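You operate a simulated robot arm through the tools that you are given. There is no shell and no other tool. Be economical: measure what you need, move in short steps, check, and stop when the job is done.

You run a simulated two-armed robot. Do the job below in one go: nothing can be reset, and whatever is moved stays where it is left.

Task
Pick up the green brake block with one hand, pass it to the other hand and put it on the top of the white table.

The check looks at the end state, three seconds after you hand in, the way a careful person would. Anything else that was tipped, shoved, dropped, spilled or broken makes it a failure.

Robot
Two 7-joint arms with two-finger parallel grippers on one trunk, on a base that drives. Base frame: it is fixed to the floor where the robot stands at the start and does not move with it; the origin is under the middle of the robot, x ahead of it, y to its left, z up; the surface under the hand at the start is at about z = 800. Readings come in mm, degrees, newtons and seconds.
The left shoulder is at the start at [70, 163, 1070], the right one opposite. With the tool pointing down near the work surface each hand reaches from about 400 to 880 mm from the robot's upright axis, wherever it stands, measured 20 degrees to its own side. Places, roughly: green brake block (5x4x10 cm) [500, 0, 900]; top of the white table [-1400, 3300, 800]. Payload 3.43 kg a hand.
The TCP of each hand is the grasp point between the finger pads, 34 mm short of the fingertips. In the tool frame z runs along the fingers and y along their closing line. The gripper opens to 128 mm. The fingers are 24 mm wide and 12 mm thick; the gripper's body (48 by 130 mm) begins 96 mm behind the TCP.
Orientation is that of the tool frame in the base frame, as a unit quaternion [x, y, z, w]. With the fingers straight down and closing along the base's y, the tool's x points along the base's -x, its y along +y and its z along -z.

Tools
- The arms move only by the tool move_arm. It takes "left_targets", "right_targets" or both (then of equal length, played together; a hand with none holds still); each is a list of rows, each a list of 2 entries, a list of its own where there are three numbers: the shift along the tool's x, y, z in mm, then the turn, a rotation vector about the tool's x, y, z in degrees. In form: [[[dx, dy, dz], [ax, ay, az]], ...]. A call has 1 to 12 rows; each row is the pose to reach, as a shift and turn from the pose commanded when the call began, along the tool's axes at that moment. "left_jaw" and "right_jaw" are, for a hand that has rows, the opening, from 0 (shut) to 1 (fully open), set as the call begins (left out, the last holds). Each row takes 0.2 s and may step no farther than 50 mm and 8.6 degrees from the row before; otherwise, or with a gripper value out of range, the whole call is refused. Where a pose cannot be reached the arm comes as near as it can. A force on the tool above 40 N (or 10 N above the force at the start of the call, whichever is more), or a blocked arm, ends the call early, and 0.2 s more pass. Each finger travels about 153 mm/s and halts on what it meets, pressing with about 38 N; the grip force reading is that of the motor and also rises with nothing between the fingers. The clock runs only during rows and for 0.2 s after the last one: add rows that repeat a pose to give the fingers time. It gives the time, the measured TCP pose, the force on the tool (base axes), the opening and the grip force at its end, in the units of the frame above (readings bear some noise), with the torque about the TCP (base axes, N m) and any sound that the robot's microphone picked up.
- Cameras (640 x 400 px; columns grow to the right, rows downward): "scene" is now at [136.5, -5.9, 1294.3]; the picture's right is [-0.06, -1.00, 0.00], its down [-0.62, 0.04, -0.79] and it looks along [0.78, -0.05, -0.62] (base axes); focal length 249 px, centre (320, 200). "left" rides on the left gripper at [76, 11, -160] in its tool frame; the picture's right is [-0.15, 0.99, 0.00], its down [-0.88, -0.13, -0.46] and it looks along [-0.45, -0.07, 0.89] (tool axes); focal length 234 px, centre (320, 200). "right" rides on the right gripper at [76, -11, -160] in its tool frame; the picture's right is [0.15, 0.99, 0.00], its down [-0.88, 0.13, -0.46] and it looks along [-0.45, 0.07, 0.89] (tool axes); focal length 234 px, centre (320, 200).
- get_image(camera): a new picture of that camera. The clock stands still meanwhile.
- lift_body(by): slides the trunk up (or, below 0, down) by that many mm; the arms and the scene camera ride with it, the base frame stays. It gives what a move gives, with no picture.
- base_move(legs): drives the robot by 1 to 6 legs, each [ahead, left, turn to the left] in mm, mm and degrees, along the robot's own axes; the way and the turn of a leg run together, so that a leg with both is an arc; at most 1500 mm and 180 degrees a leg. The arms and the cameras ride along, it lands a little off, and it stops where it bumps. It gives what a move gives.
- turn_head(pan, tilt): turns the head with the scene camera to pan (to the left, within 86 degrees either way) and tilt (down, from -29 to 69), counted from straight ahead of the robot. It gives what a move gives.
- pixel_to_xyz(camera, pixels): there is no depth. For up to 12 entries [column, row, z] of the newest picture of that camera ("zoom" is the newest enlarged one), the place [x, y] in the base frame at which the ray of that pixel passes the height z, good to about 2 mm. The clock stands still meanwhile.
- inspect(camera, box): a new picture of the part [left, top, right, bottom] of that camera's present view, enlarged. The clock stands still meanwhile.
- close_job(): hands the job in; it is judged then, once.

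Keep the steps short. Do not move on a guess: measure, check each grasp and each placing, and mend mistakes. In all there are 80 turns and 78 pictures (those below and enlarged ones count). Leave the grippers open and the arms clear of the work at the hand-in unless told otherwise, and finish with a single line.

The tools are called after "Call:" as a command line: name --argument value ..., lists and objects as JSON in quotes. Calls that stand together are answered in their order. move_arm: Moves the arms, as the interface text tells. Its arguments: {"type":"object","properties":{"left_targets":{"type":"array"},"left_jaw":{"type":"number"},"right_targets":{"type":"array"},"right_jaw":{"type":"number"}},"required":[]} The other tools are called the same way: lift_body (by) slides the trunk up or down; base_move (legs) drives the base; turn_head (pan, tilt) turns the head that bears the scene camera; get_image (camera) takes a picture; pixel_to_xyz (camera, pixels) gives the place at which the rays of pixels pass given heights; inspect (camera, box) takes an enlarged picture of a part of a camera's view; close_job () hands the job in.

At the start:

```text
time_s: 0.0
left_tcp_pos: [552.7, 235.1, 1036.9]
left_tcp_rot: [-0.001, 1.0, 0.0, 0.001]
left_force: [-0.9, -0.5, -0.2]
left_moment: [0.01, -0.01, 0.01]
left_opening: 127.9
left_grip_force: 0.2
right_tcp_pos: [534.5, -275.6, 1116.5]
right_tcp_rot: [0.0, 1.0, 0.0, 0.0]
right_force: [0.1, -0.6, -0.6]
right_moment: [0.01, 0.0, 0.04]
right_opening: 128.0
right_grip_force: 0.0
trunk travel left (down, up): [-550.0, 390.0]
robot x, y, heading: [-2.3, -0.0, -0.1]
head pan, tilt: [-3.7, 38.2]
```

scene: 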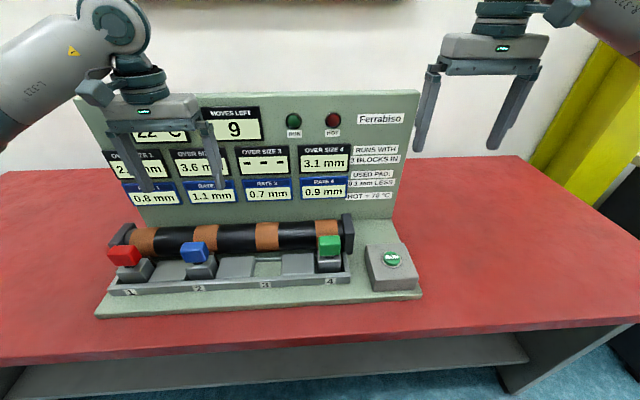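
right: 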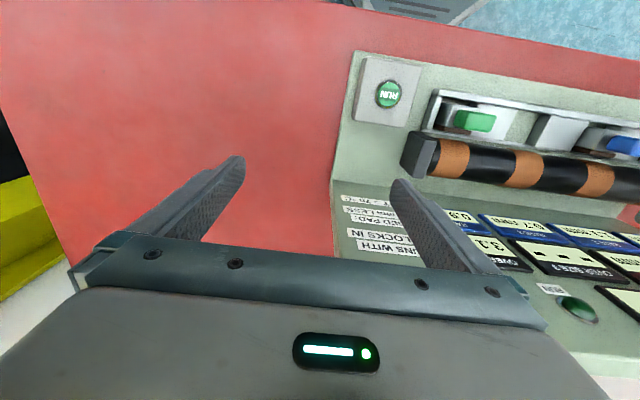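
left: 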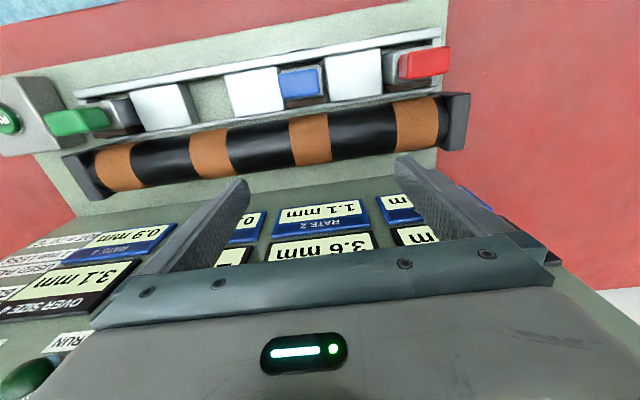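

I see the green block in slot 4 of a test rig near pixel (330,245). I'll enlarge the panel and the block to read them.

Call:
inspect --camera "scene" --box '[90, 90, 420, 210]'

Call:
inspect --camera "scene" --box '[240, 200, 430, 320]'

Call:
inspect --camera "right" --box '[340, 40, 640, 220]'

```text
1.94 times, centred on (255, 150) of scene
```

zoom: 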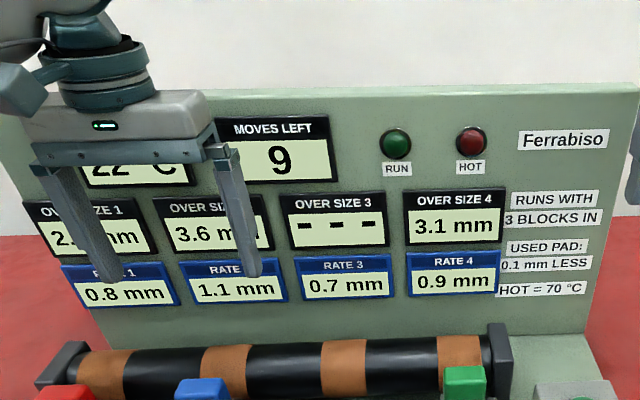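

```text
3.33 times, centred on (335, 260) of scene
```

zoom: 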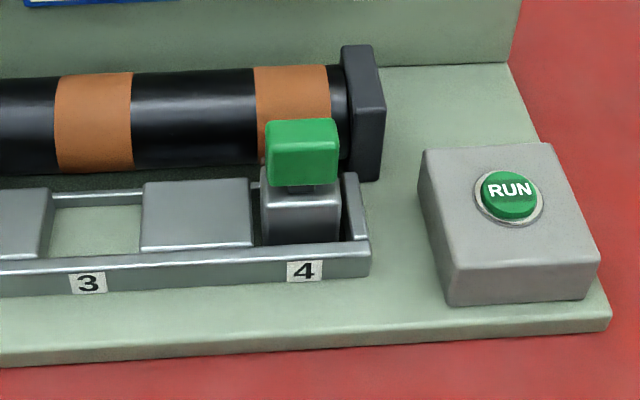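

```text
2.13 times, centred on (490, 130) of right
```

zoom: 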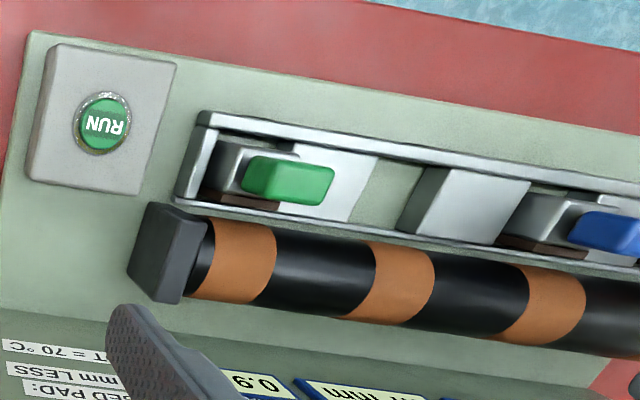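

Next I'll take close-ups of the green handle from both cameras so I can triangulate it.

Call:
inspect --camera "scene" --box '[298, 225, 362, 265]'

Call:
pixel_to_xyz --camera "zoom" --pixels '[[320, 200, 800], [320, 200, 900], [0, 0, 900], [640, 0, 900], [0, 400, 900], [640, 400, 900]]'

Call:
inspect --camera "right" --box '[430, 90, 526, 150]'

Call:
pixel_to_xyz --camera "zoom" --pixels '[[320, 200, 800], [320, 200, 900], [0, 0, 900], [640, 0, 900], [0, 400, 900], [640, 400, 900]]'

```text
10.00 times, centred on (330, 245) of scene
```

zoom: 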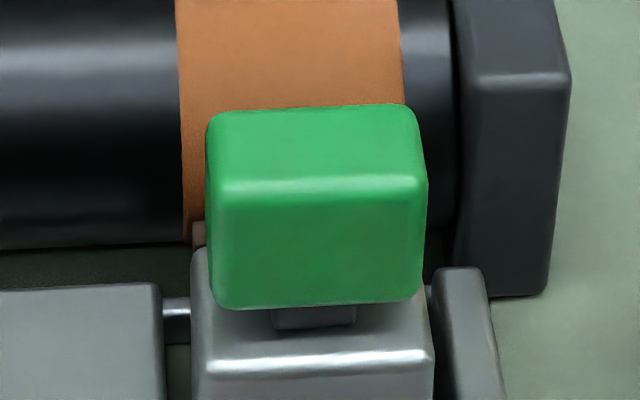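

```text
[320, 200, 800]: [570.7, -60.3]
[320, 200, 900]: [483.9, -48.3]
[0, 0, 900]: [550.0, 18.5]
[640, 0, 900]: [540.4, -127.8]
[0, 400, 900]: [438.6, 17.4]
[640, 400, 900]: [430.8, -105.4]
```

```text
6.67 times, centred on (478, 120) of right
```

zoom: 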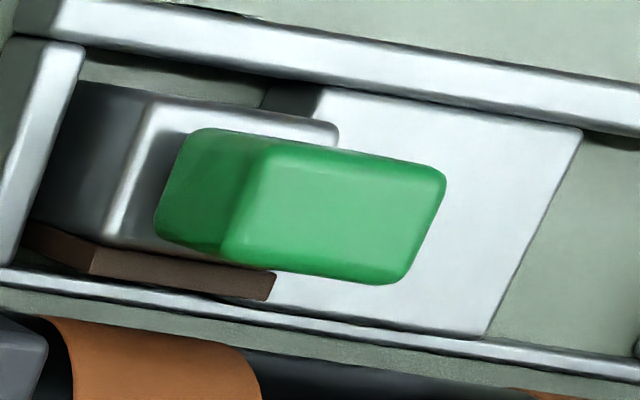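

```text
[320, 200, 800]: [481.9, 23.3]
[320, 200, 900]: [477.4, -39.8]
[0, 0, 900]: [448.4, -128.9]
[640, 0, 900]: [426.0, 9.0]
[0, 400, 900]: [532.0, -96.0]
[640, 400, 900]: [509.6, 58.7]
```

Now I'll compare the top-face rays from both cameras at several heights.

Call:
pixel_to_xyz --camera "zoom" --pixels '[[335, 213, 880], [335, 213, 900], [335, 213, 920], [335, 213, 940], [265, 148, 910], [440, 172, 910], [402, 282, 910], [228, 257, 910]]'

Call:
pixel_to_xyz --camera "scene" --pixels '[[329.6, 239.7, 880], [329.6, 239.7, 900], [329.6, 239.7, 920], [329.6, 239.7, 940], [319, 236.2, 910], [339.5, 235.5, 910], [340.5, 243.2, 910], [319.5, 243.8, 910]]'

```text
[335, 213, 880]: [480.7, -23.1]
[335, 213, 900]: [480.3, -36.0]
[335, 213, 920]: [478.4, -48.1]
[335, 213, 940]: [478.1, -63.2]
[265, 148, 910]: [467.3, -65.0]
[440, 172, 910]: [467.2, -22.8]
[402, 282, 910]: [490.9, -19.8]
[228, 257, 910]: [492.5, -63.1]
```

```text
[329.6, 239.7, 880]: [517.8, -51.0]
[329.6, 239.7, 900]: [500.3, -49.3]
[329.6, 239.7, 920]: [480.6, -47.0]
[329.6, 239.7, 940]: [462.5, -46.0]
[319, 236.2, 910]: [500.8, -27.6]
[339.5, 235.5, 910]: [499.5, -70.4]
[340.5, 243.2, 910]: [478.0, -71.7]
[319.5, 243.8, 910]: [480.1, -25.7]
```

The two rays meet at about (479.5, -47.5, 921), which is the top of the handle. Next I'll measure the top of the metal body and the nearby roller bracket.

Call:
pixel_to_xyz --camera "zoom" --pixels '[[143, 103, 870], [143, 103, 880], [143, 103, 890], [335, 128, 870], [335, 128, 880], [335, 128, 890], [45, 325, 900], [45, 325, 920]]'

Call:
pixel_to_xyz --camera "scene" --pixels '[[341.3, 260.8, 870], [341.3, 260.8, 880], [341.3, 260.8, 890], [318.8, 261.5, 880], [329.5, 257.7, 880], [330, 255.8, 895], [345, 235, 900], [345, 235, 920], [354.7, 233, 900], [346.5, 225, 920]]'

```text
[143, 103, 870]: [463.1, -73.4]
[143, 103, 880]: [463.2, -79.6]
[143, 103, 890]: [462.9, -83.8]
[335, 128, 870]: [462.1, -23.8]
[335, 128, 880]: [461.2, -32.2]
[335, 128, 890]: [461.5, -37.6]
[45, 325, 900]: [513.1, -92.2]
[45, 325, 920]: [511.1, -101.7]
```

```text
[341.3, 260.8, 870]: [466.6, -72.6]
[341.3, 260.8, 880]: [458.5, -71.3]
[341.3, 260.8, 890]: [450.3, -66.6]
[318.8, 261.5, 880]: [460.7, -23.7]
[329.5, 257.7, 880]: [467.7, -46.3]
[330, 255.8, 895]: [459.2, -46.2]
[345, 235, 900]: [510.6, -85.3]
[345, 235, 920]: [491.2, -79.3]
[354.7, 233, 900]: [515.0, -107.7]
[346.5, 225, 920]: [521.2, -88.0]
```

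The body top is at z≈873 and the handle spans 886–921, centred at (479.5, -47.5). The bracket starts at x≈508, so it's clear of the fingers. The right hand goes above the handle first, at TCP z 1000 with a partly closed jaw.

Call:
move_arm --right_targets '[[[9.2, 38, 19.4], [0, 0, 0]], [[18.3, 76, 38.8], [0, 0, 0]], [[27.5, 114, 58.2], [0, 0, 0]], [[36.7, 152, 77.6], [0, 0, 0]], [[45.8, 190, 97], [0, 0, 0]], [[55, 228, 116.5], [0, 0, 0]], [[55, 228, 116.5], [0, 0, 0]]]' --right_jaw 0.65

Call:
get_image --camera "right"

Call:
get_image --camera "scene"

```text
time_s: 1.6
left_tcp_pos: [553.7, 233.7, 1036.1]
left_tcp_rot: [-0.001, 1.0, 0.0, -0.001]
left_force: [0.1, 0.0, 0.1]
left_moment: [0.02, -0.01, -0.02]
left_opening: 127.9
left_grip_force: 0.1
right_tcp_pos: [480.0, -48.6, 1000.6]
right_tcp_rot: [0.0, 1.0, 0.001, 0.0]
right_force: [0.8, 0.2, 1.0]
right_moment: [0.01, -0.04, 0.01]
right_opening: 83.0
right_grip_force: 0.0
trunk travel left (down, up): [-550.0, 390.0]
robot x, y, heading: [0.4, -1.4, -0.1]
head pan, tilt: [-3.7, 38.2]
```

```text
69 pictures are left
```

right: 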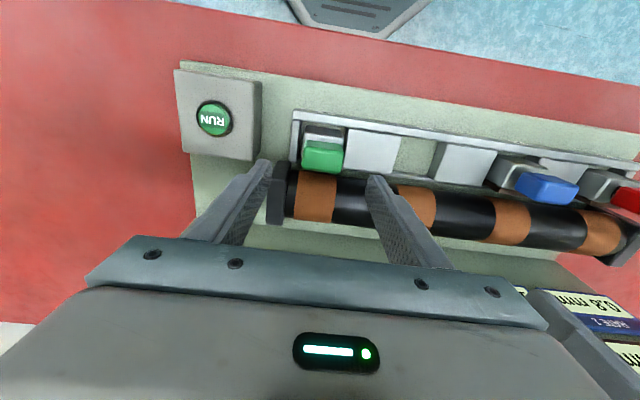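

```text
68 pictures are left
```

scene: 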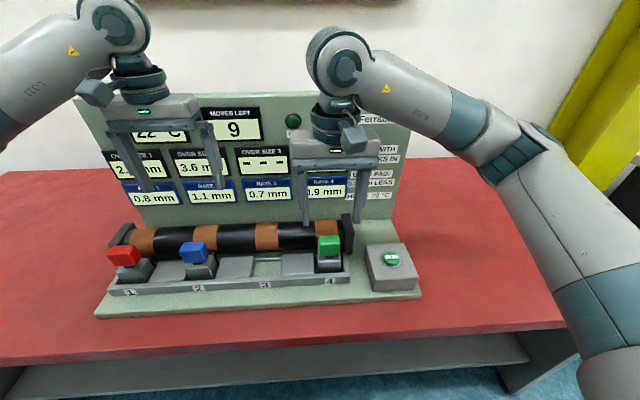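

The fingers straddle the handle in y. I'll recheck its position from this nearer view.

Call:
inspect --camera "right" --box '[272, 110, 400, 190]'

Call:
pixel_to_xyz --camera "zoom" --pixels '[[0, 0, 921], [640, 0, 921], [0, 400, 921], [640, 400, 921], [250, 200, 921]]'

```text
5.00 times, centred on (336, 150) of right
```

zoom: 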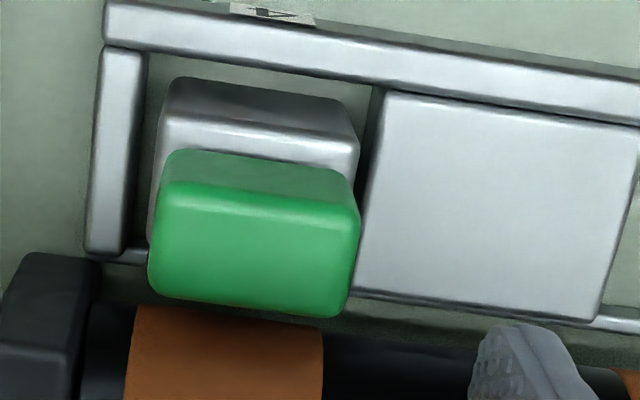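

```text
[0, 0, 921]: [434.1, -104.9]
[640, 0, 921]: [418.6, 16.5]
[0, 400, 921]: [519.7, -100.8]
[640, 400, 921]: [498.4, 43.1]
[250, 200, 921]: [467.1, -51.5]
```

The handle's top centre reads about (478, -50), so the hand is aligned. I'll lower it to TCP z≈912, which leaves the tips at 878, just above the body top.

Call:
move_arm --right_targets '[[[1, -1, 35], [0, 0, 0]], [[1, -1, 65], [0, 0, 0]], [[1, -1, 80], [0, 0, 0]], [[1, -1, 88], [0, 0, 0]], [[1, -1, 88], [0, 0, 0]]]'

Call:
inspect --camera "scene" --box '[250, 160, 410, 290]'

Call:
get_image --camera "right"

```text
time_s: 2.8
left_tcp_pos: [552.6, 233.2, 1036.4]
left_tcp_rot: [0.0, 1.0, 0.0, 0.0]
left_force: [-0.7, -0.4, 0.8]
left_moment: [0.01, -0.05, -0.03]
left_opening: 127.8
left_grip_force: 0.1
right_tcp_pos: [477.6, -50.1, 911.6]
right_tcp_rot: [0.0, 1.0, 0.0, 0.001]
right_force: [0.4, 0.7, -0.6]
right_moment: [0.01, 0.01, 0.0]
right_opening: 83.1
right_grip_force: 0.1
trunk travel left (down, up): [-550.0, 390.0]
robot x, y, heading: [-0.5, -2.0, -0.0]
head pan, tilt: [-3.7, 38.2]
```

```text
3.08 times, centred on (330, 225) of scene
```

zoom: 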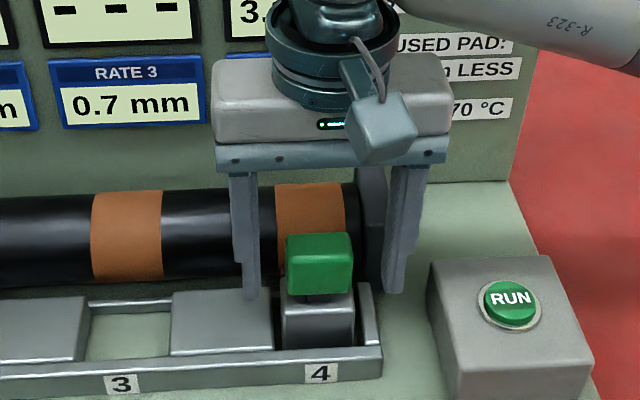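

```text
65 pictures are left
```

right: 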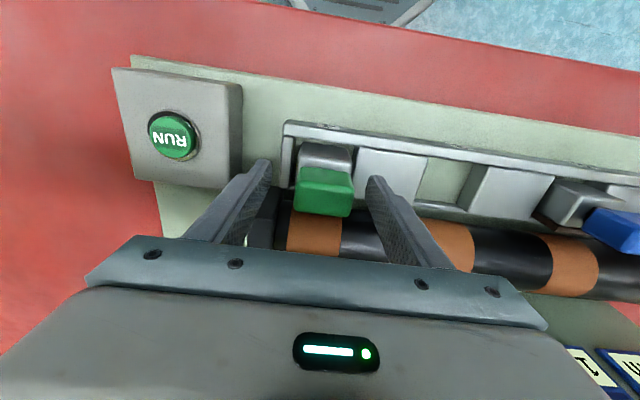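

The fingers are level with the handle on both sides, with tips just below its underside and nothing touching. Now I'll close the right jaw.

Call:
move_arm --right_targets '[[[0, 0, 0], [0, 0, 0]], [[0, 0, 0], [0, 0, 0]], [[0, 0, 0], [0, 0, 0]], [[0, 0, 0], [0, 0, 0]]]' --right_jaw 0.2

Call:
inspect --camera "scene" --box '[250, 160, 410, 290]'

```text
time_s: 3.8
left_tcp_pos: [553.7, 234.9, 1037.0]
left_tcp_rot: [0.0, 1.0, 0.0, 0.0]
left_force: [0.2, -0.4, -0.9]
left_moment: [-0.03, -0.01, 0.02]
left_opening: 127.9
left_grip_force: 0.0
right_tcp_pos: [478.4, -48.9, 912.4]
right_tcp_rot: [-0.001, 1.0, 0.0, 0.0]
right_force: [1.0, 1.1, 0.6]
right_moment: [-0.01, -0.02, 0.0]
right_opening: 43.7
right_grip_force: 38.4
trunk travel left (down, up): [-550.0, 390.0]
robot x, y, heading: [2.1, -0.6, 0.0]
head pan, tilt: [-3.7, 38.2]
```

```text
3.08 times, centred on (330, 225) of scene
```

zoom: 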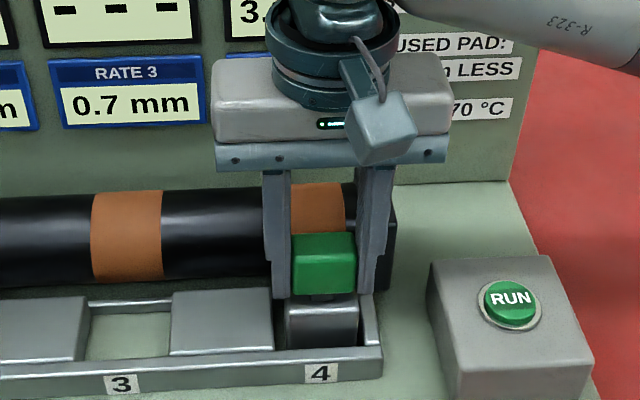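

It has gripped at 43.7 mm with 38 N. I'll lift straight up, slowly at first.

Call:
move_arm --right_targets '[[[0, 0, -8], [0, 0, 0]], [[0, 0, -20], [0, 0, 0]], [[0, 0, -40], [0, 0, 0]], [[0, 0, -70], [0, 0, 0]], [[0, 0, -105], [0, 0, 0]], [[0, 0, -145], [0, 0, 0]], [[0, 0, -190], [0, 0, 0]]]'

Call:
get_image --camera "scene"

```text
time_s: 5.4
left_tcp_pos: [553.7, 234.3, 1037.0]
left_tcp_rot: [0.0, 1.0, -0.001, 0.0]
left_force: [-0.1, 0.9, 0.1]
left_moment: [-0.03, -0.01, -0.02]
left_opening: 128.1
left_grip_force: 0.1
right_tcp_pos: [475.9, -48.1, 1102.6]
right_tcp_rot: [0.0, 1.0, 0.0, 0.001]
right_force: [0.5, -0.4, -3.4]
right_moment: [0.01, -0.01, 0.01]
right_opening: 43.7
right_grip_force: 38.1
trunk travel left (down, up): [-550.0, 390.0]
robot x, y, heading: [0.6, -2.7, -0.3]
head pan, tilt: [-3.7, 38.2]
```

```text
63 pictures are left
```

scene: 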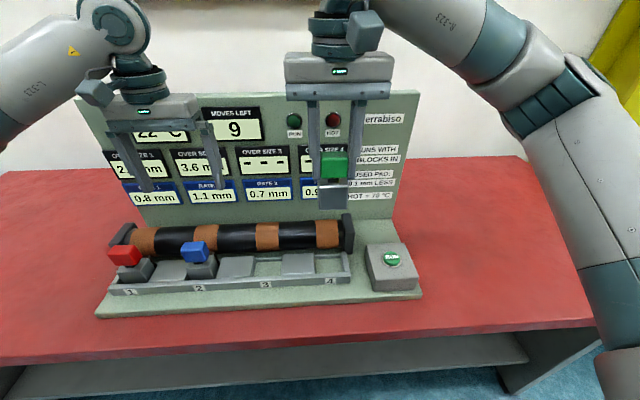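

It is held, with a load of about 3.4 N. Before handing over I'll look to the left and right to check for room to back away from the rig.

Call:
turn_head --pan 86 --tilt 20

Call:
get_image --camera "scene"

Call:
turn_head --pan -86 --tilt 20

Call:
get_image --camera "scene"

```text
time_s: 7.0
left_tcp_pos: [553.1, 235.1, 1035.8]
left_tcp_rot: [0.0, 1.0, 0.0, 0.0]
left_force: [-0.4, -0.4, 0.1]
left_moment: [-0.02, 0.01, -0.02]
left_opening: 128.1
left_grip_force: 0.1
right_tcp_pos: [477.3, -49.7, 1101.5]
right_tcp_rot: [0.0, 1.0, 0.0, 0.0]
right_force: [-0.1, -0.5, -3.2]
right_moment: [-0.03, 0.02, 0.0]
right_opening: 43.9
right_grip_force: 38.2
trunk travel left (down, up): [-550.0, 390.0]
robot x, y, heading: [-1.5, -1.0, 0.1]
head pan, tilt: [85.9, 20.0]
```

```text
62 pictures are left
```

scene: 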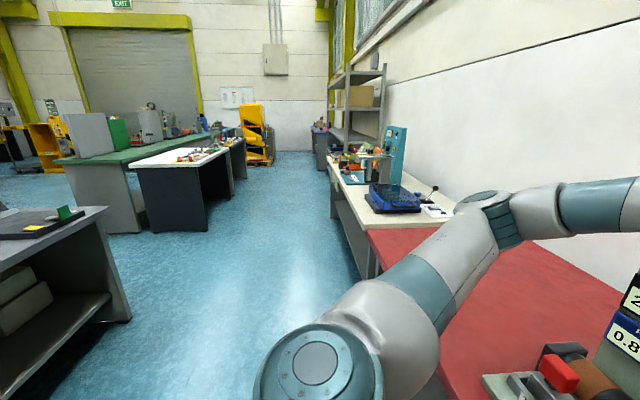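

```text
time_s: 9.6
left_tcp_pos: [553.4, 234.2, 1036.6]
left_tcp_rot: [0.0, 1.0, -0.001, 0.0]
left_force: [1.2, 0.0, -0.1]
left_moment: [-0.01, 0.02, 0.0]
left_opening: 127.7
left_grip_force: 0.1
right_tcp_pos: [477.7, -47.7, 1101.7]
right_tcp_rot: [0.0, 1.0, 0.0, 0.0]
right_force: [-0.2, 0.5, -3.1]
right_moment: [0.0, 0.02, 0.0]
right_opening: 43.8
right_grip_force: 37.7
trunk travel left (down, up): [-550.0, 390.0]
robot x, y, heading: [-1.2, 1.1, 0.0]
head pan, tilt: [-85.9, 20.0]
```

```text
61 pictures are left
```

scene: 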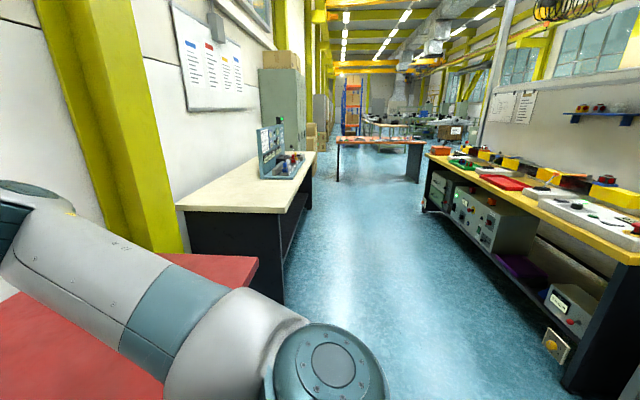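

To the left I can see the white-topped table near (190,158), and a corridor bounded by a nearer black-topped bench at (60,260). To measure the free floor, I'll turn the head back left and read places from the picture.

Call:
turn_head --pan 86 --tilt 20

Call:
inspect --camera "scene" --box '[0, 80, 320, 280]'

Call:
pixel_to_xyz --camera "scene" --pixels '[[107, 207, 800], [130, 321, 0], [70, 206, 800], [130, 163, 800], [222, 148, 800], [197, 170, 800], [135, 230, 0], [143, 234, 0], [208, 231, 0], [362, 278, 0]]'

```text
time_s: 12.2
left_tcp_pos: [554.6, 233.9, 1037.4]
left_tcp_rot: [0.0, 1.0, 0.0, 0.0]
left_force: [-0.8, -0.8, -0.2]
left_moment: [-0.04, 0.03, -0.01]
left_opening: 128.2
left_grip_force: 0.0
right_tcp_pos: [478.1, -48.4, 1102.1]
right_tcp_rot: [-0.001, 1.0, -0.001, 0.0]
right_force: [1.0, 0.1, -3.3]
right_moment: [0.03, 0.05, 0.03]
right_opening: 43.7
right_grip_force: 37.7
trunk travel left (down, up): [-550.0, 390.0]
robot x, y, heading: [2.5, -1.6, -0.0]
head pan, tilt: [85.9, 20.0]
```

```text
2.00 times, centred on (160, 180) of scene
```

zoom: 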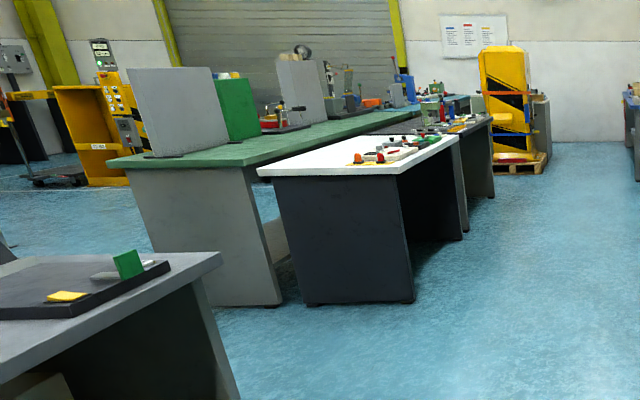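

```text
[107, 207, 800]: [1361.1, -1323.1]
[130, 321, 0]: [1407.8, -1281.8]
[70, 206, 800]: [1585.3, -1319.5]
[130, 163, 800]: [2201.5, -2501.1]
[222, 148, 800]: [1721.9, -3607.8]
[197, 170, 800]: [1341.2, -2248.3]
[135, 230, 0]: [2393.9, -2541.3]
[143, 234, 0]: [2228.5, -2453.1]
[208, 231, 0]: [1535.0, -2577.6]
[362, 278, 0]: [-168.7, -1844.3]
```

Those readings came from the older right-facing picture. I'll take a fresh one and measure again.

Call:
get_image --camera "scene"

Call:
pixel_to_xyz --camera "scene" --pixels '[[109, 208, 800], [130, 321, 0], [75, 206, 800], [130, 165, 800], [222, 148, 800], [197, 166, 800], [155, 233, 0], [208, 231, 0], [362, 278, 0], [185, 150, 800], [245, 180, 0], [331, 184, 800]]'

```text
59 pictures are left
```

scene: 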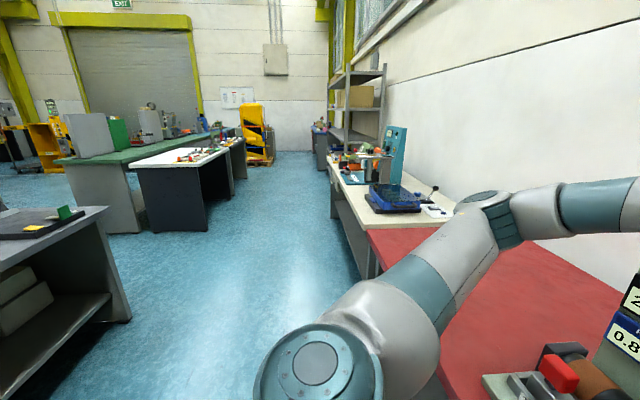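

```text
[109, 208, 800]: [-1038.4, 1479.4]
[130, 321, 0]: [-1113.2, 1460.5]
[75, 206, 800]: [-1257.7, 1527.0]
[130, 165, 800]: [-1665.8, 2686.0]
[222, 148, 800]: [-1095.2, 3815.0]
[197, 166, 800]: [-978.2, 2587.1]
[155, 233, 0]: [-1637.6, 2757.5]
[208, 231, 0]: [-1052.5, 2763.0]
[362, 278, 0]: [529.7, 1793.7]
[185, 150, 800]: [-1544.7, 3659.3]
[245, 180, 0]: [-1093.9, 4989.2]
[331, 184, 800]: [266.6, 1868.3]
```

The white top runs from about x -1665 to -1000 and starts at y≈2620. The corridor lies between x≈-1000 and +270. I'll back straight away from the rig by 350 mm for the handover.

Call:
base_move --legs '[[-350, 0, 0]]'

Call:
turn_head --pan 0 --tilt 25

Call:
get_image --camera "scene"

```text
time_s: 14.5
left_tcp_pos: [200.6, 235.2, 1035.4]
left_tcp_rot: [0.0, 1.0, -0.001, -0.001]
left_force: [0.3, 0.4, 0.8]
left_moment: [0.01, 0.0, 0.04]
left_opening: 127.8
left_grip_force: 0.1
right_tcp_pos: [122.9, -49.3, 1100.2]
right_tcp_rot: [0.0, 1.0, 0.0, 0.001]
right_force: [0.1, -0.5, -3.3]
right_moment: [-0.02, -0.02, 0.04]
right_opening: 43.4
right_grip_force: 37.5
trunk travel left (down, up): [-550.0, 390.0]
robot x, y, heading: [-359.4, 0.5, -0.1]
head pan, tilt: [85.9, 20.0]
```

```text
time_s: 16.1
left_tcp_pos: [198.8, 234.2, 1036.1]
left_tcp_rot: [0.0, 1.0, 0.0, 0.0]
left_force: [-0.7, 0.6, 0.3]
left_moment: [-0.02, 0.01, 0.0]
left_opening: 128.0
left_grip_force: 0.1
right_tcp_pos: [123.3, -50.8, 1101.9]
right_tcp_rot: [0.0, 1.0, 0.0, 0.0]
right_force: [0.9, -0.2, -2.8]
right_moment: [0.02, -0.01, 0.02]
right_opening: 43.7
right_grip_force: 38.0
trunk travel left (down, up): [-550.0, 390.0]
robot x, y, heading: [-354.7, 0.7, -0.1]
head pan, tilt: [0.0, 25.0]
```

```text
58 pictures are left
```

scene: 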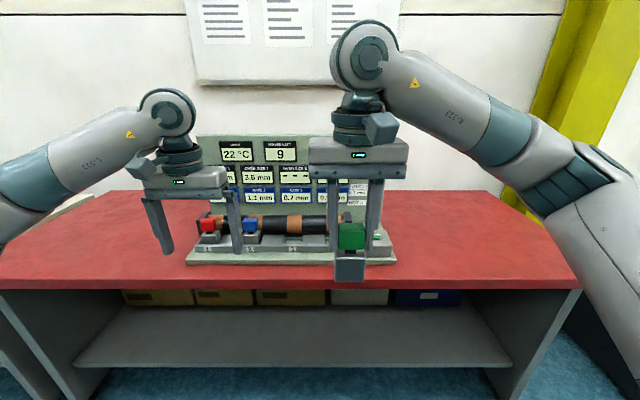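

The block hangs straight and the space is clear. For the handover the right hand turns 90° about the vertical so the 40 mm faces point sideways. The left hand will then come in from the robot's side at 45° and take the metal body below. First comes the right-hand turn.

Call:
move_arm --right_targets '[[[-5, 5, 0], [0, 0, -8.2]], [[-10, 10, 0], [0, 0, -16.4]], [[-16, 16, 0], [0, 0, -24.6]], [[-21, 21, 0], [0, 0, -32.8]], [[-27, 27, 0], [0, 0, -41]], [[-32, 32, 0], [0, 0, -49.2]], [[-38, 38, 0], [0, 0, -57.4]], [[-43, 43, 0], [0, 0, -65.6]], [[-49, 49, 0], [0, 0, -73.8]], [[-54, 54, 0], [0, 0, -82]], [[-60, 60, 0], [0, 0, -90]], [[-60, 60, 0], [0, 0, -90]]]'

Call:
get_image --camera "scene"

```text
time_s: 18.7
left_tcp_pos: [200.3, 235.0, 1036.1]
left_tcp_rot: [0.0, 1.0, 0.0, -0.002]
left_force: [0.9, 0.0, -0.2]
left_moment: [0.01, 0.0, 0.0]
left_opening: 127.9
left_grip_force: 0.0
right_tcp_pos: [123.7, 17.4, 1086.2]
right_tcp_rot: [-0.707, 0.708, 0.0, 0.0]
right_force: [0.8, -0.2, -2.9]
right_moment: [-0.03, 0.0, -0.03]
right_opening: 43.6
right_grip_force: 38.0
right hand out of reach, approached as far as the arm can: row 10, 11, 12
trunk travel left (down, up): [-550.0, 390.0]
robot x, y, heading: [-354.1, -2.1, -0.0]
head pan, tilt: [0.0, 25.0]
```

```text
57 pictures are left
```

scene: 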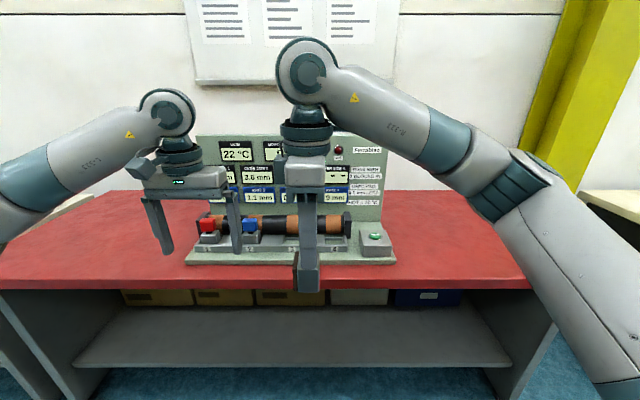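

The right hand turned but came near its reach limit at robot-relative (478, 17). From here the left wrist would have to pass too close to the chest. I'll use a gentler split instead: turn the right hand back to 45°, and the left hand will come in from its own side at a matching 45° yaw.

Call:
move_arm --right_targets '[[[0, 0, 0], [0, 0, 7.5]], [[0, 0, 0], [0, 0, 15]], [[0, 0, 0], [0, 0, 22.5]], [[0, 0, 0], [0, 0, 30]], [[0, 0, 0], [0, 0, 37.5]], [[0, 0, 0], [0, 0, 45]], [[0, 0, 0], [0, 0, 45]]]'

```text
time_s: 20.3
left_tcp_pos: [199.0, 234.5, 1036.1]
left_tcp_rot: [0.0, 1.0, 0.001, -0.001]
left_force: [-0.1, 0.1, 0.0]
left_moment: [-0.01, 0.01, 0.03]
left_opening: 128.0
left_grip_force: 0.1
right_tcp_pos: [123.2, 18.4, 1086.7]
right_tcp_rot: [-0.382, 0.924, 0.0, 0.0]
right_force: [0.5, 0.2, -2.9]
right_moment: [0.0, 0.03, 0.02]
right_opening: 43.8
right_grip_force: 38.1
trunk travel left (down, up): [-550.0, 390.0]
robot x, y, heading: [-353.1, 2.1, 0.0]
head pan, tilt: [0.0, 25.0]
```

Next, the right hand moves to robot-relative (537, -22) while the left hand turns to its approach attitude, still clear on its own side.

Call:
move_arm --right_targets '[[[-2, -10, 0], [0, 0, 0]], [[-4, -20, 0], [0, 0, 0]], [[-6, -30, 0], [0, 0, 0]], [[-8, -40, 0], [0, 0, 0]], [[-10, -50, 0], [0, 0, 0]], [[-12, -60, 0], [0, 0, 0]], [[-14, -71, 0], [0, 0, 0]], [[-14, -71, 0], [0, 0, 0]], [[-14, -71, 0], [0, 0, 0]]]' --left_targets '[[[15, -3, -8], [2.2, -5.3, 5.3]], [[30, -6, -16], [4.4, -10.65, 10.65]], [[45, -9, -24], [6.6, -16, 16]], [[60, -12, -32], [8.8, -21.3, 21.3]], [[75, -15, -40], [11, -26.6, 26.6]], [[90, -19, -48], [13.2, -32, 32]], [[105, -22, -56], [15.4, -37.3, 37.3]], [[120, -25, -64], [17.65, -42.6, 42.6]], [[120, -25, -64], [17.65, -42.6, 42.6]]]'

Call:
get_image --camera "scene"

Call:
get_image --camera "left"

```text
time_s: 22.3
left_tcp_pos: [79.7, 208.7, 1100.8]
left_tcp_rot: [0.353, 0.853, -0.147, 0.354]
left_force: [0.0, -0.8, -0.2]
left_moment: [0.05, 0.0, 0.01]
left_opening: 127.9
left_grip_force: 0.1
right_tcp_pos: [185.5, -22.8, 1086.4]
right_tcp_rot: [-0.382, 0.924, 0.001, 0.0]
right_force: [0.1, -0.1, -2.5]
right_moment: [-0.03, 0.0, 0.04]
right_opening: 43.7
right_grip_force: 38.0
trunk travel left (down, up): [-550.0, 390.0]
robot x, y, heading: [-352.4, -3.2, 0.1]
head pan, tilt: [0.0, 25.0]
```

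```text
56 pictures are left
```

scene: 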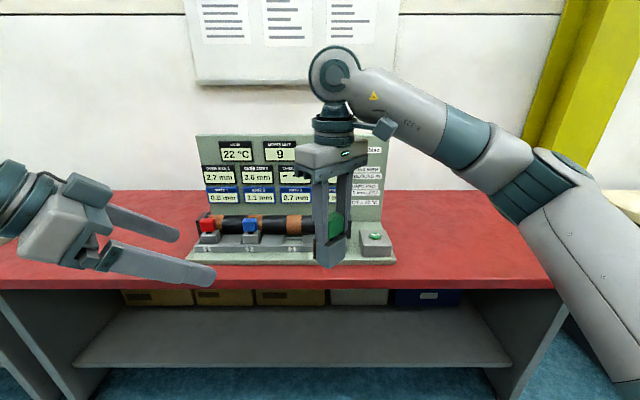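

```text
55 pictures are left
```

left: 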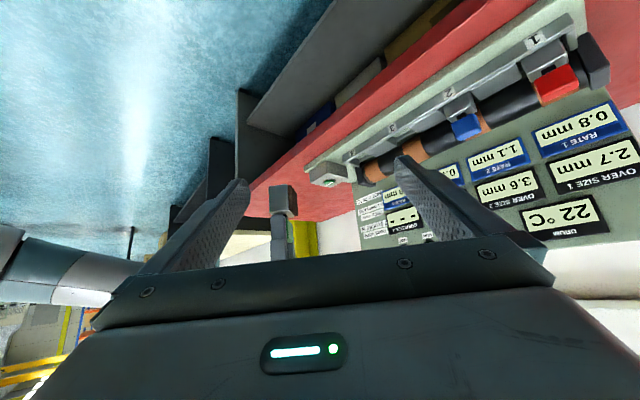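

The left attitude is reached, and its camera shows the block at (283,200) roughly between the fingers. Next I'll go to the pre-grasp point, 130 mm short along the approach.

Call:
move_arm --left_targets '[[[-23, -17, 17], [0, 0, 0]], [[-46, -35, 33], [0, 0, 0]], [[-68, -52, 50], [0, 0, 0]], [[-91, -70, 66], [0, 0, 0]], [[-114, -87, 83], [0, 0, 0]], [[-114, -87, 83], [0, 0, 0]]]' --left_jaw 0.8

Call:
get_image --camera "scene"

Call:
get_image --camera "left"

```text
time_s: 23.7
left_tcp_pos: [116.9, 51.5, 1123.5]
left_tcp_rot: [0.354, 0.853, -0.147, 0.354]
left_force: [-0.8, 0.7, -0.5]
left_moment: [0.0, 0.02, -0.06]
left_opening: 102.4
left_grip_force: 0.1
right_tcp_pos: [185.1, -21.1, 1086.5]
right_tcp_rot: [-0.383, 0.924, 0.0, 0.0]
right_force: [0.2, -0.6, -3.7]
right_moment: [-0.02, -0.02, 0.01]
right_opening: 43.7
right_grip_force: 38.0
trunk travel left (down, up): [-550.0, 390.0]
robot x, y, heading: [-351.3, -0.7, -0.0]
head pan, tilt: [0.0, 25.0]
```

```text
54 pictures are left
```

scene: 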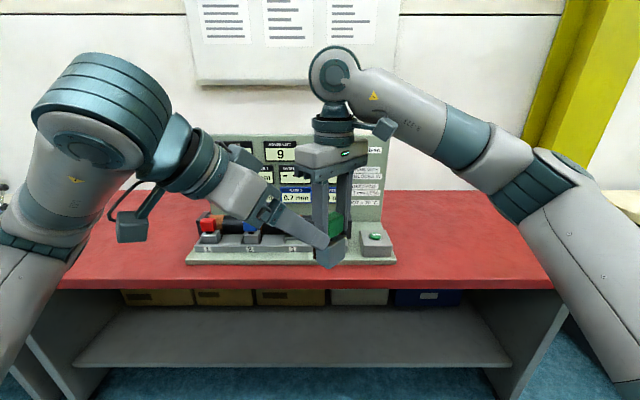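

```text
53 pictures are left
```

left: 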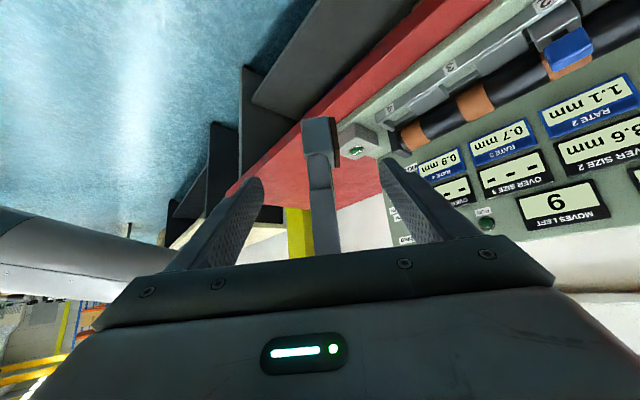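

The block body at (320,137) is centred between the left fingers, and it lies where expected for the approach. I'll advance 130 mm along the tool axis.

Call:
move_arm --left_targets '[[[0, 0, 35], [0, 0, 0]], [[0, 0, 65], [0, 0, 0]], [[0, 0, 90], [0, 0, 0]], [[0, 0, 112], [0, 0, 0]], [[0, 0, 130], [0, 0, 0]], [[0, 0, 130], [0, 0, 0]]]'

Call:
inspect --camera "scene" --box '[200, 100, 440, 280]'

Call:
get_image --camera "left"

Call:
get_image --camera "right"

```text
time_s: 25.1
left_tcp_pos: [181.2, -15.7, 1029.6]
left_tcp_rot: [0.354, 0.854, -0.147, 0.353]
left_force: [0.1, -0.8, -0.5]
left_moment: [0.0, -0.03, -0.02]
left_opening: 102.6
left_grip_force: 0.0
right_tcp_pos: [183.0, -21.3, 1086.2]
right_tcp_rot: [-0.382, 0.924, 0.001, 0.0]
right_force: [0.6, 0.0, -2.8]
right_moment: [-0.03, -0.01, 0.03]
right_opening: 43.8
right_grip_force: 37.8
trunk travel left (down, up): [-550.0, 390.0]
robot x, y, heading: [-358.6, -0.7, 0.2]
head pan, tilt: [0.0, 25.0]
```

```text
2.22 times, centred on (320, 190) of scene
```

zoom: 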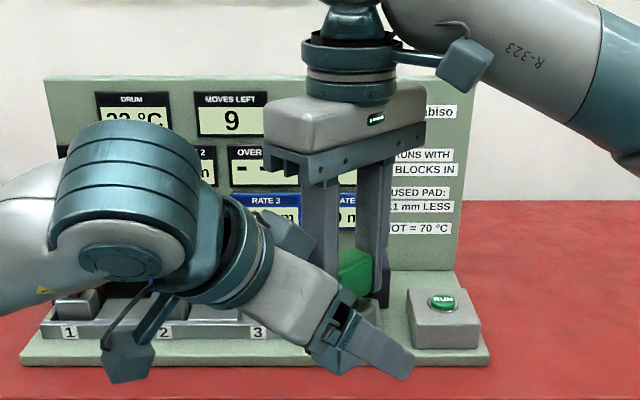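

```text
51 pictures are left
```

left: 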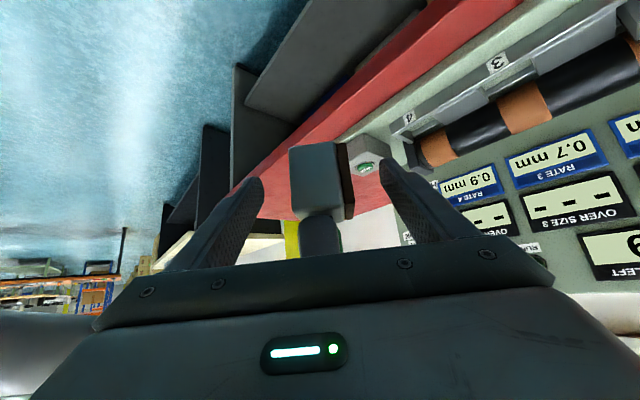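

```text
50 pictures are left
```

right: 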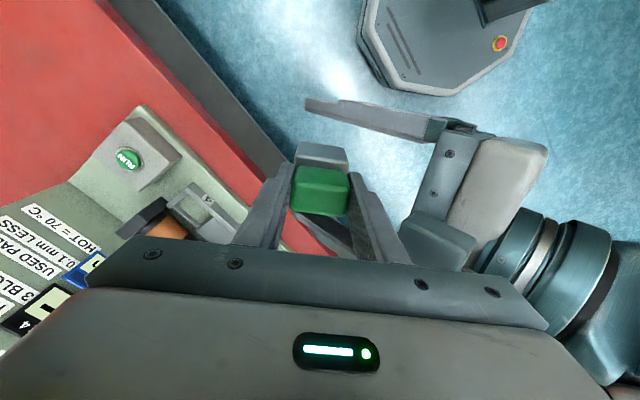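

The left fingers span the body from both sides with nothing touching, and the body sits midway at (320,180). I'll close the left jaw.

Call:
move_arm --left_targets '[[[0, 0, 0], [0, 0, 0]], [[0, 0, 0], [0, 0, 0]], [[0, 0, 0], [0, 0, 0]], [[0, 0, 0], [0, 0, 0]]]' --left_jaw 0.15

Call:
get_image --camera "left"

Call:
get_image --camera "right"

```text
time_s: 26.1
left_tcp_pos: [182.1, -15.7, 1029.7]
left_tcp_rot: [0.353, 0.854, -0.146, 0.353]
left_force: [6.1, 4.2, -0.2]
left_moment: [0.02, 0.03, -0.21]
left_opening: 39.5
left_grip_force: 37.9
right_tcp_pos: [184.0, -22.2, 1086.7]
right_tcp_rot: [-0.382, 0.924, 0.0, -0.001]
right_force: [-5.0, -4.0, -1.8]
right_moment: [-0.26, 0.36, 0.27]
right_opening: 43.5
right_grip_force: 38.0
trunk travel left (down, up): [-550.0, 390.0]
robot x, y, heading: [-357.5, -0.6, -0.3]
head pan, tilt: [0.0, 25.0]
```

```text
49 pictures are left
```

left: 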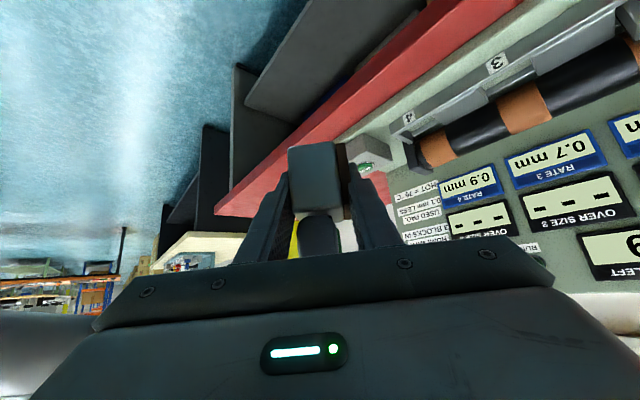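

```text
48 pictures are left
```

right: 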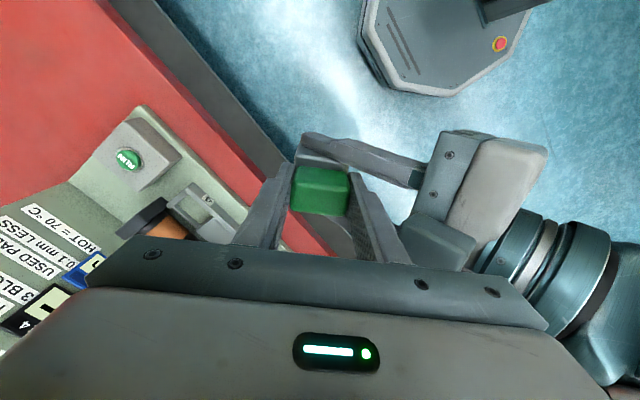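

The left grip is firm at 39.5 mm with 37.9 N. I'll open the right jaw only to about 62 mm to stay clear of the left palm, and check the left still holds.

Call:
move_arm --right_targets '[[[0, 0, 0], [0, 0, 0]], [[0, 0, 0], [0, 0, 0]]]' --right_jaw 0.48

Call:
get_image --camera "right"

```text
time_s: 26.7
left_tcp_pos: [181.1, -16.9, 1030.5]
left_tcp_rot: [0.354, 0.854, -0.147, 0.352]
left_force: [-9.0, 2.1, -0.8]
left_moment: [-0.2, -0.84, 0.13]
left_opening: 39.6
left_grip_force: 37.9
right_tcp_pos: [185.4, -22.7, 1085.7]
right_tcp_rot: [-0.381, 0.925, 0.0, 0.0]
right_force: [7.5, -2.2, 0.6]
right_moment: [0.16, 0.41, -0.21]
right_opening: 57.1
right_grip_force: 0.1
trunk travel left (down, up): [-550.0, 390.0]
robot x, y, heading: [-352.6, 3.5, -0.1]
head pan, tilt: [0.0, 25.0]
```

```text
47 pictures are left
```

right: 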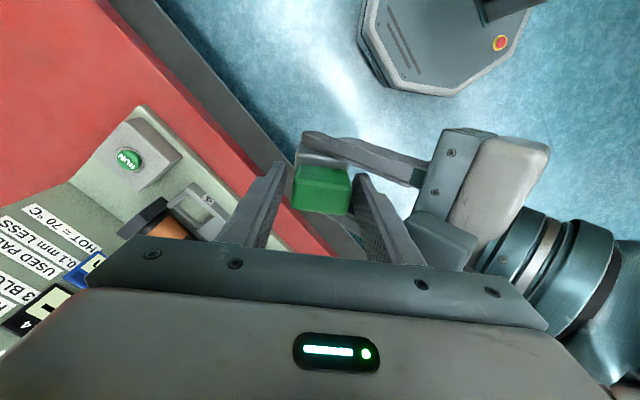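

The jaw was still moving and there is a small force of 7.5 N. I'll wait two rows and read again.

Call:
move_arm --right_targets '[[[0, 0, 0], [0, 0, 0]], [[0, 0, 0], [0, 0, 0]]]'

Call:
inspect --camera "right" --box '[200, 100, 500, 290]'

Call:
inspect --camera "scene" --box '[230, 120, 410, 260]'

```text
time_s: 27.3
left_tcp_pos: [182.8, -16.5, 1030.9]
left_tcp_rot: [0.355, 0.853, -0.147, 0.353]
left_force: [-9.8, 1.4, -0.7]
left_moment: [-0.3, -0.92, 0.16]
left_opening: 39.9
left_grip_force: 37.9
right_tcp_pos: [185.2, -22.2, 1087.0]
right_tcp_rot: [-0.383, 0.924, 0.0, 0.0]
right_force: [8.1, -2.1, 1.6]
right_moment: [0.16, 0.46, -0.2]
right_opening: 57.0
right_grip_force: 0.0
trunk travel left (down, up): [-550.0, 390.0]
robot x, y, heading: [-356.8, -0.4, -0.2]
head pan, tilt: [0.0, 25.0]
```

```text
2.11 times, centred on (350, 195) of right
```

zoom: 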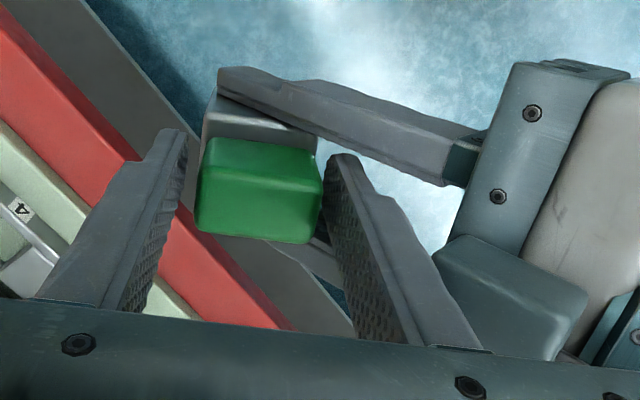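

```text
2.86 times, centred on (320, 190) of scene
```

zoom: 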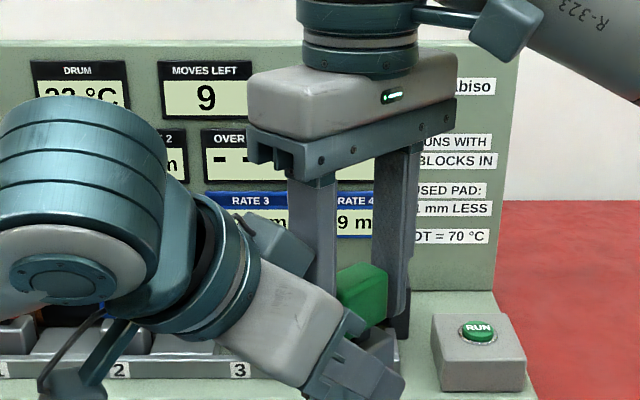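

The right jaw stopped at 57 mm: its near finger touches a box on the left gripper about 95 mm above the left TCP, with about 9 N. I'll narrow the jaw to 51 mm to relieve the contact while staying off the 44 mm handle.

Call:
move_arm --right_targets '[[[0, 0, 0], [0, 0, 0]], [[0, 0, 0], [0, 0, 0]]]' --right_jaw 0.4

Call:
inspect --camera "right" --box '[200, 100, 500, 290]'

```text
time_s: 27.9
left_tcp_pos: [182.4, -15.8, 1029.8]
left_tcp_rot: [0.353, 0.854, -0.147, 0.353]
left_force: [-0.1, 0.8, 0.8]
left_moment: [0.04, 0.01, -0.03]
left_opening: 39.7
left_grip_force: 37.7
right_tcp_pos: [183.6, -21.5, 1086.9]
right_tcp_rot: [-0.382, 0.924, 0.0, 0.0]
right_force: [0.6, -0.9, -0.5]
right_moment: [0.02, -0.01, -0.03]
right_opening: 51.2
right_grip_force: 0.0
trunk travel left (down, up): [-550.0, 390.0]
robot x, y, heading: [-354.4, -0.5, 0.1]
head pan, tilt: [0.0, 25.0]
```

```text
2.11 times, centred on (350, 195) of right
```

zoom: 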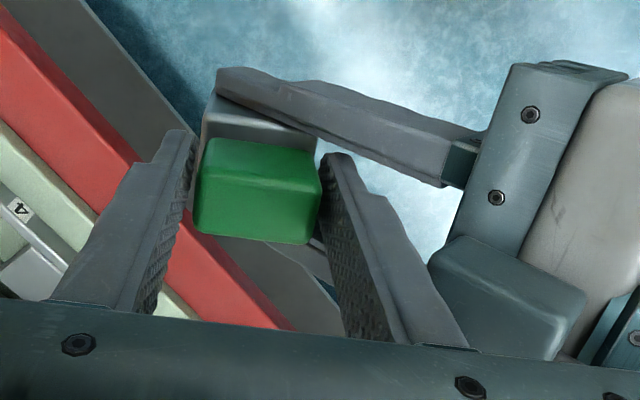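

The forces are gone and the left alone holds the block. I'll raise the right hand straight up slowly.

Call:
move_arm --right_targets '[[[0, -1, -10], [0, 0, 0]], [[0, -1, -22], [0, 0, 0]], [[0, -1, -36], [0, 0, 0]], [[0, -1, -55], [0, 0, 0]], [[0, -1, -75], [0, 0, 0]], [[0, -1, -95], [0, 0, 0]]]'

Call:
get_image --camera "scene"

```text
time_s: 29.3
left_tcp_pos: [181.4, -17.1, 1030.4]
left_tcp_rot: [0.354, 0.854, -0.147, 0.353]
left_force: [0.3, 0.1, 0.2]
left_moment: [0.0, -0.01, -0.02]
left_opening: 39.7
left_grip_force: 38.1
right_tcp_pos: [184.2, -22.5, 1182.8]
right_tcp_rot: [-0.382, 0.924, 0.0, -0.001]
right_force: [0.2, -1.7, 0.6]
right_moment: [0.03, -0.02, 0.04]
right_opening: 51.2
right_grip_force: 0.0
trunk travel left (down, up): [-550.0, 390.0]
robot x, y, heading: [-355.3, 2.4, -0.1]
head pan, tilt: [0.0, 25.0]
```

```text
43 pictures are left
```

scene: 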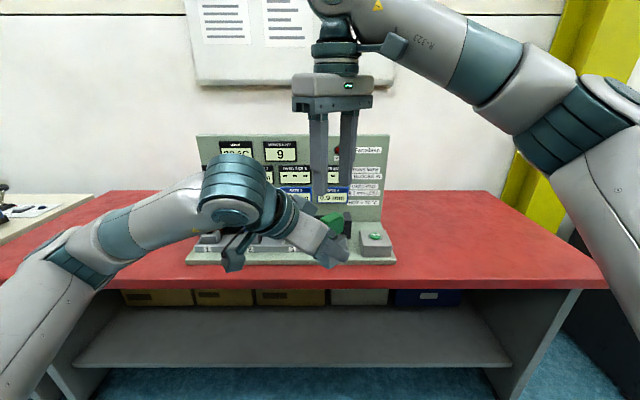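

The right hand is free and above. I'll move it to its own side and open it, then look at the block in the left hand.

Call:
move_arm --right_targets '[[[0, 0, -20], [0, 0, 0]], [[30, -30, -20], [0, 0, 0]], [[60, -60, -20], [0, 0, 0]], [[90, -90, -20], [0, 0, 0]], [[120, -120, -20], [0, 0, 0]], [[150, -150, -20], [0, 0, 0]]]'

Call:
get_image --camera "left"

Call:
inspect --camera "scene" --box '[200, 150, 400, 290]'

```text
time_s: 30.7
left_tcp_pos: [179.7, -17.5, 1030.1]
left_tcp_rot: [0.354, 0.854, -0.146, 0.353]
left_force: [0.1, 0.4, 0.0]
left_moment: [0.02, 0.04, 0.05]
left_opening: 39.9
left_grip_force: 38.1
right_tcp_pos: [182.7, -236.3, 1200.7]
right_tcp_rot: [-0.383, 0.924, 0.0, -0.001]
right_force: [-0.4, -0.4, 0.8]
right_moment: [-0.01, -0.03, 0.02]
right_opening: 51.3
right_grip_force: 0.0
trunk travel left (down, up): [-550.0, 390.0]
robot x, y, heading: [-355.0, -1.2, 0.0]
head pan, tilt: [0.0, 25.0]
```

```text
42 pictures are left
```

left: 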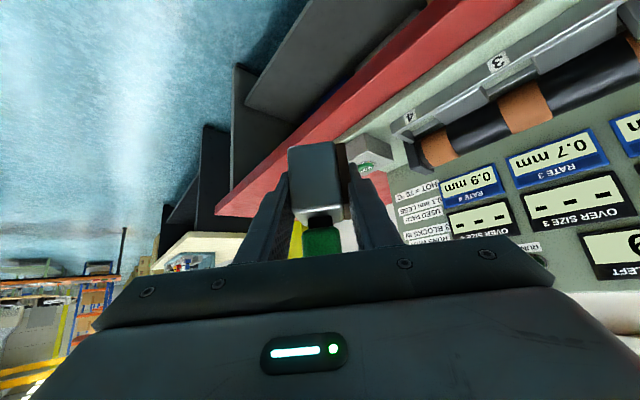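

```text
2.86 times, centred on (300, 220) of scene
```

zoom: 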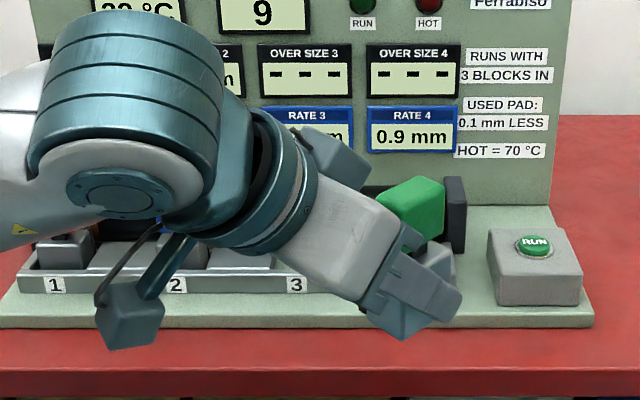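

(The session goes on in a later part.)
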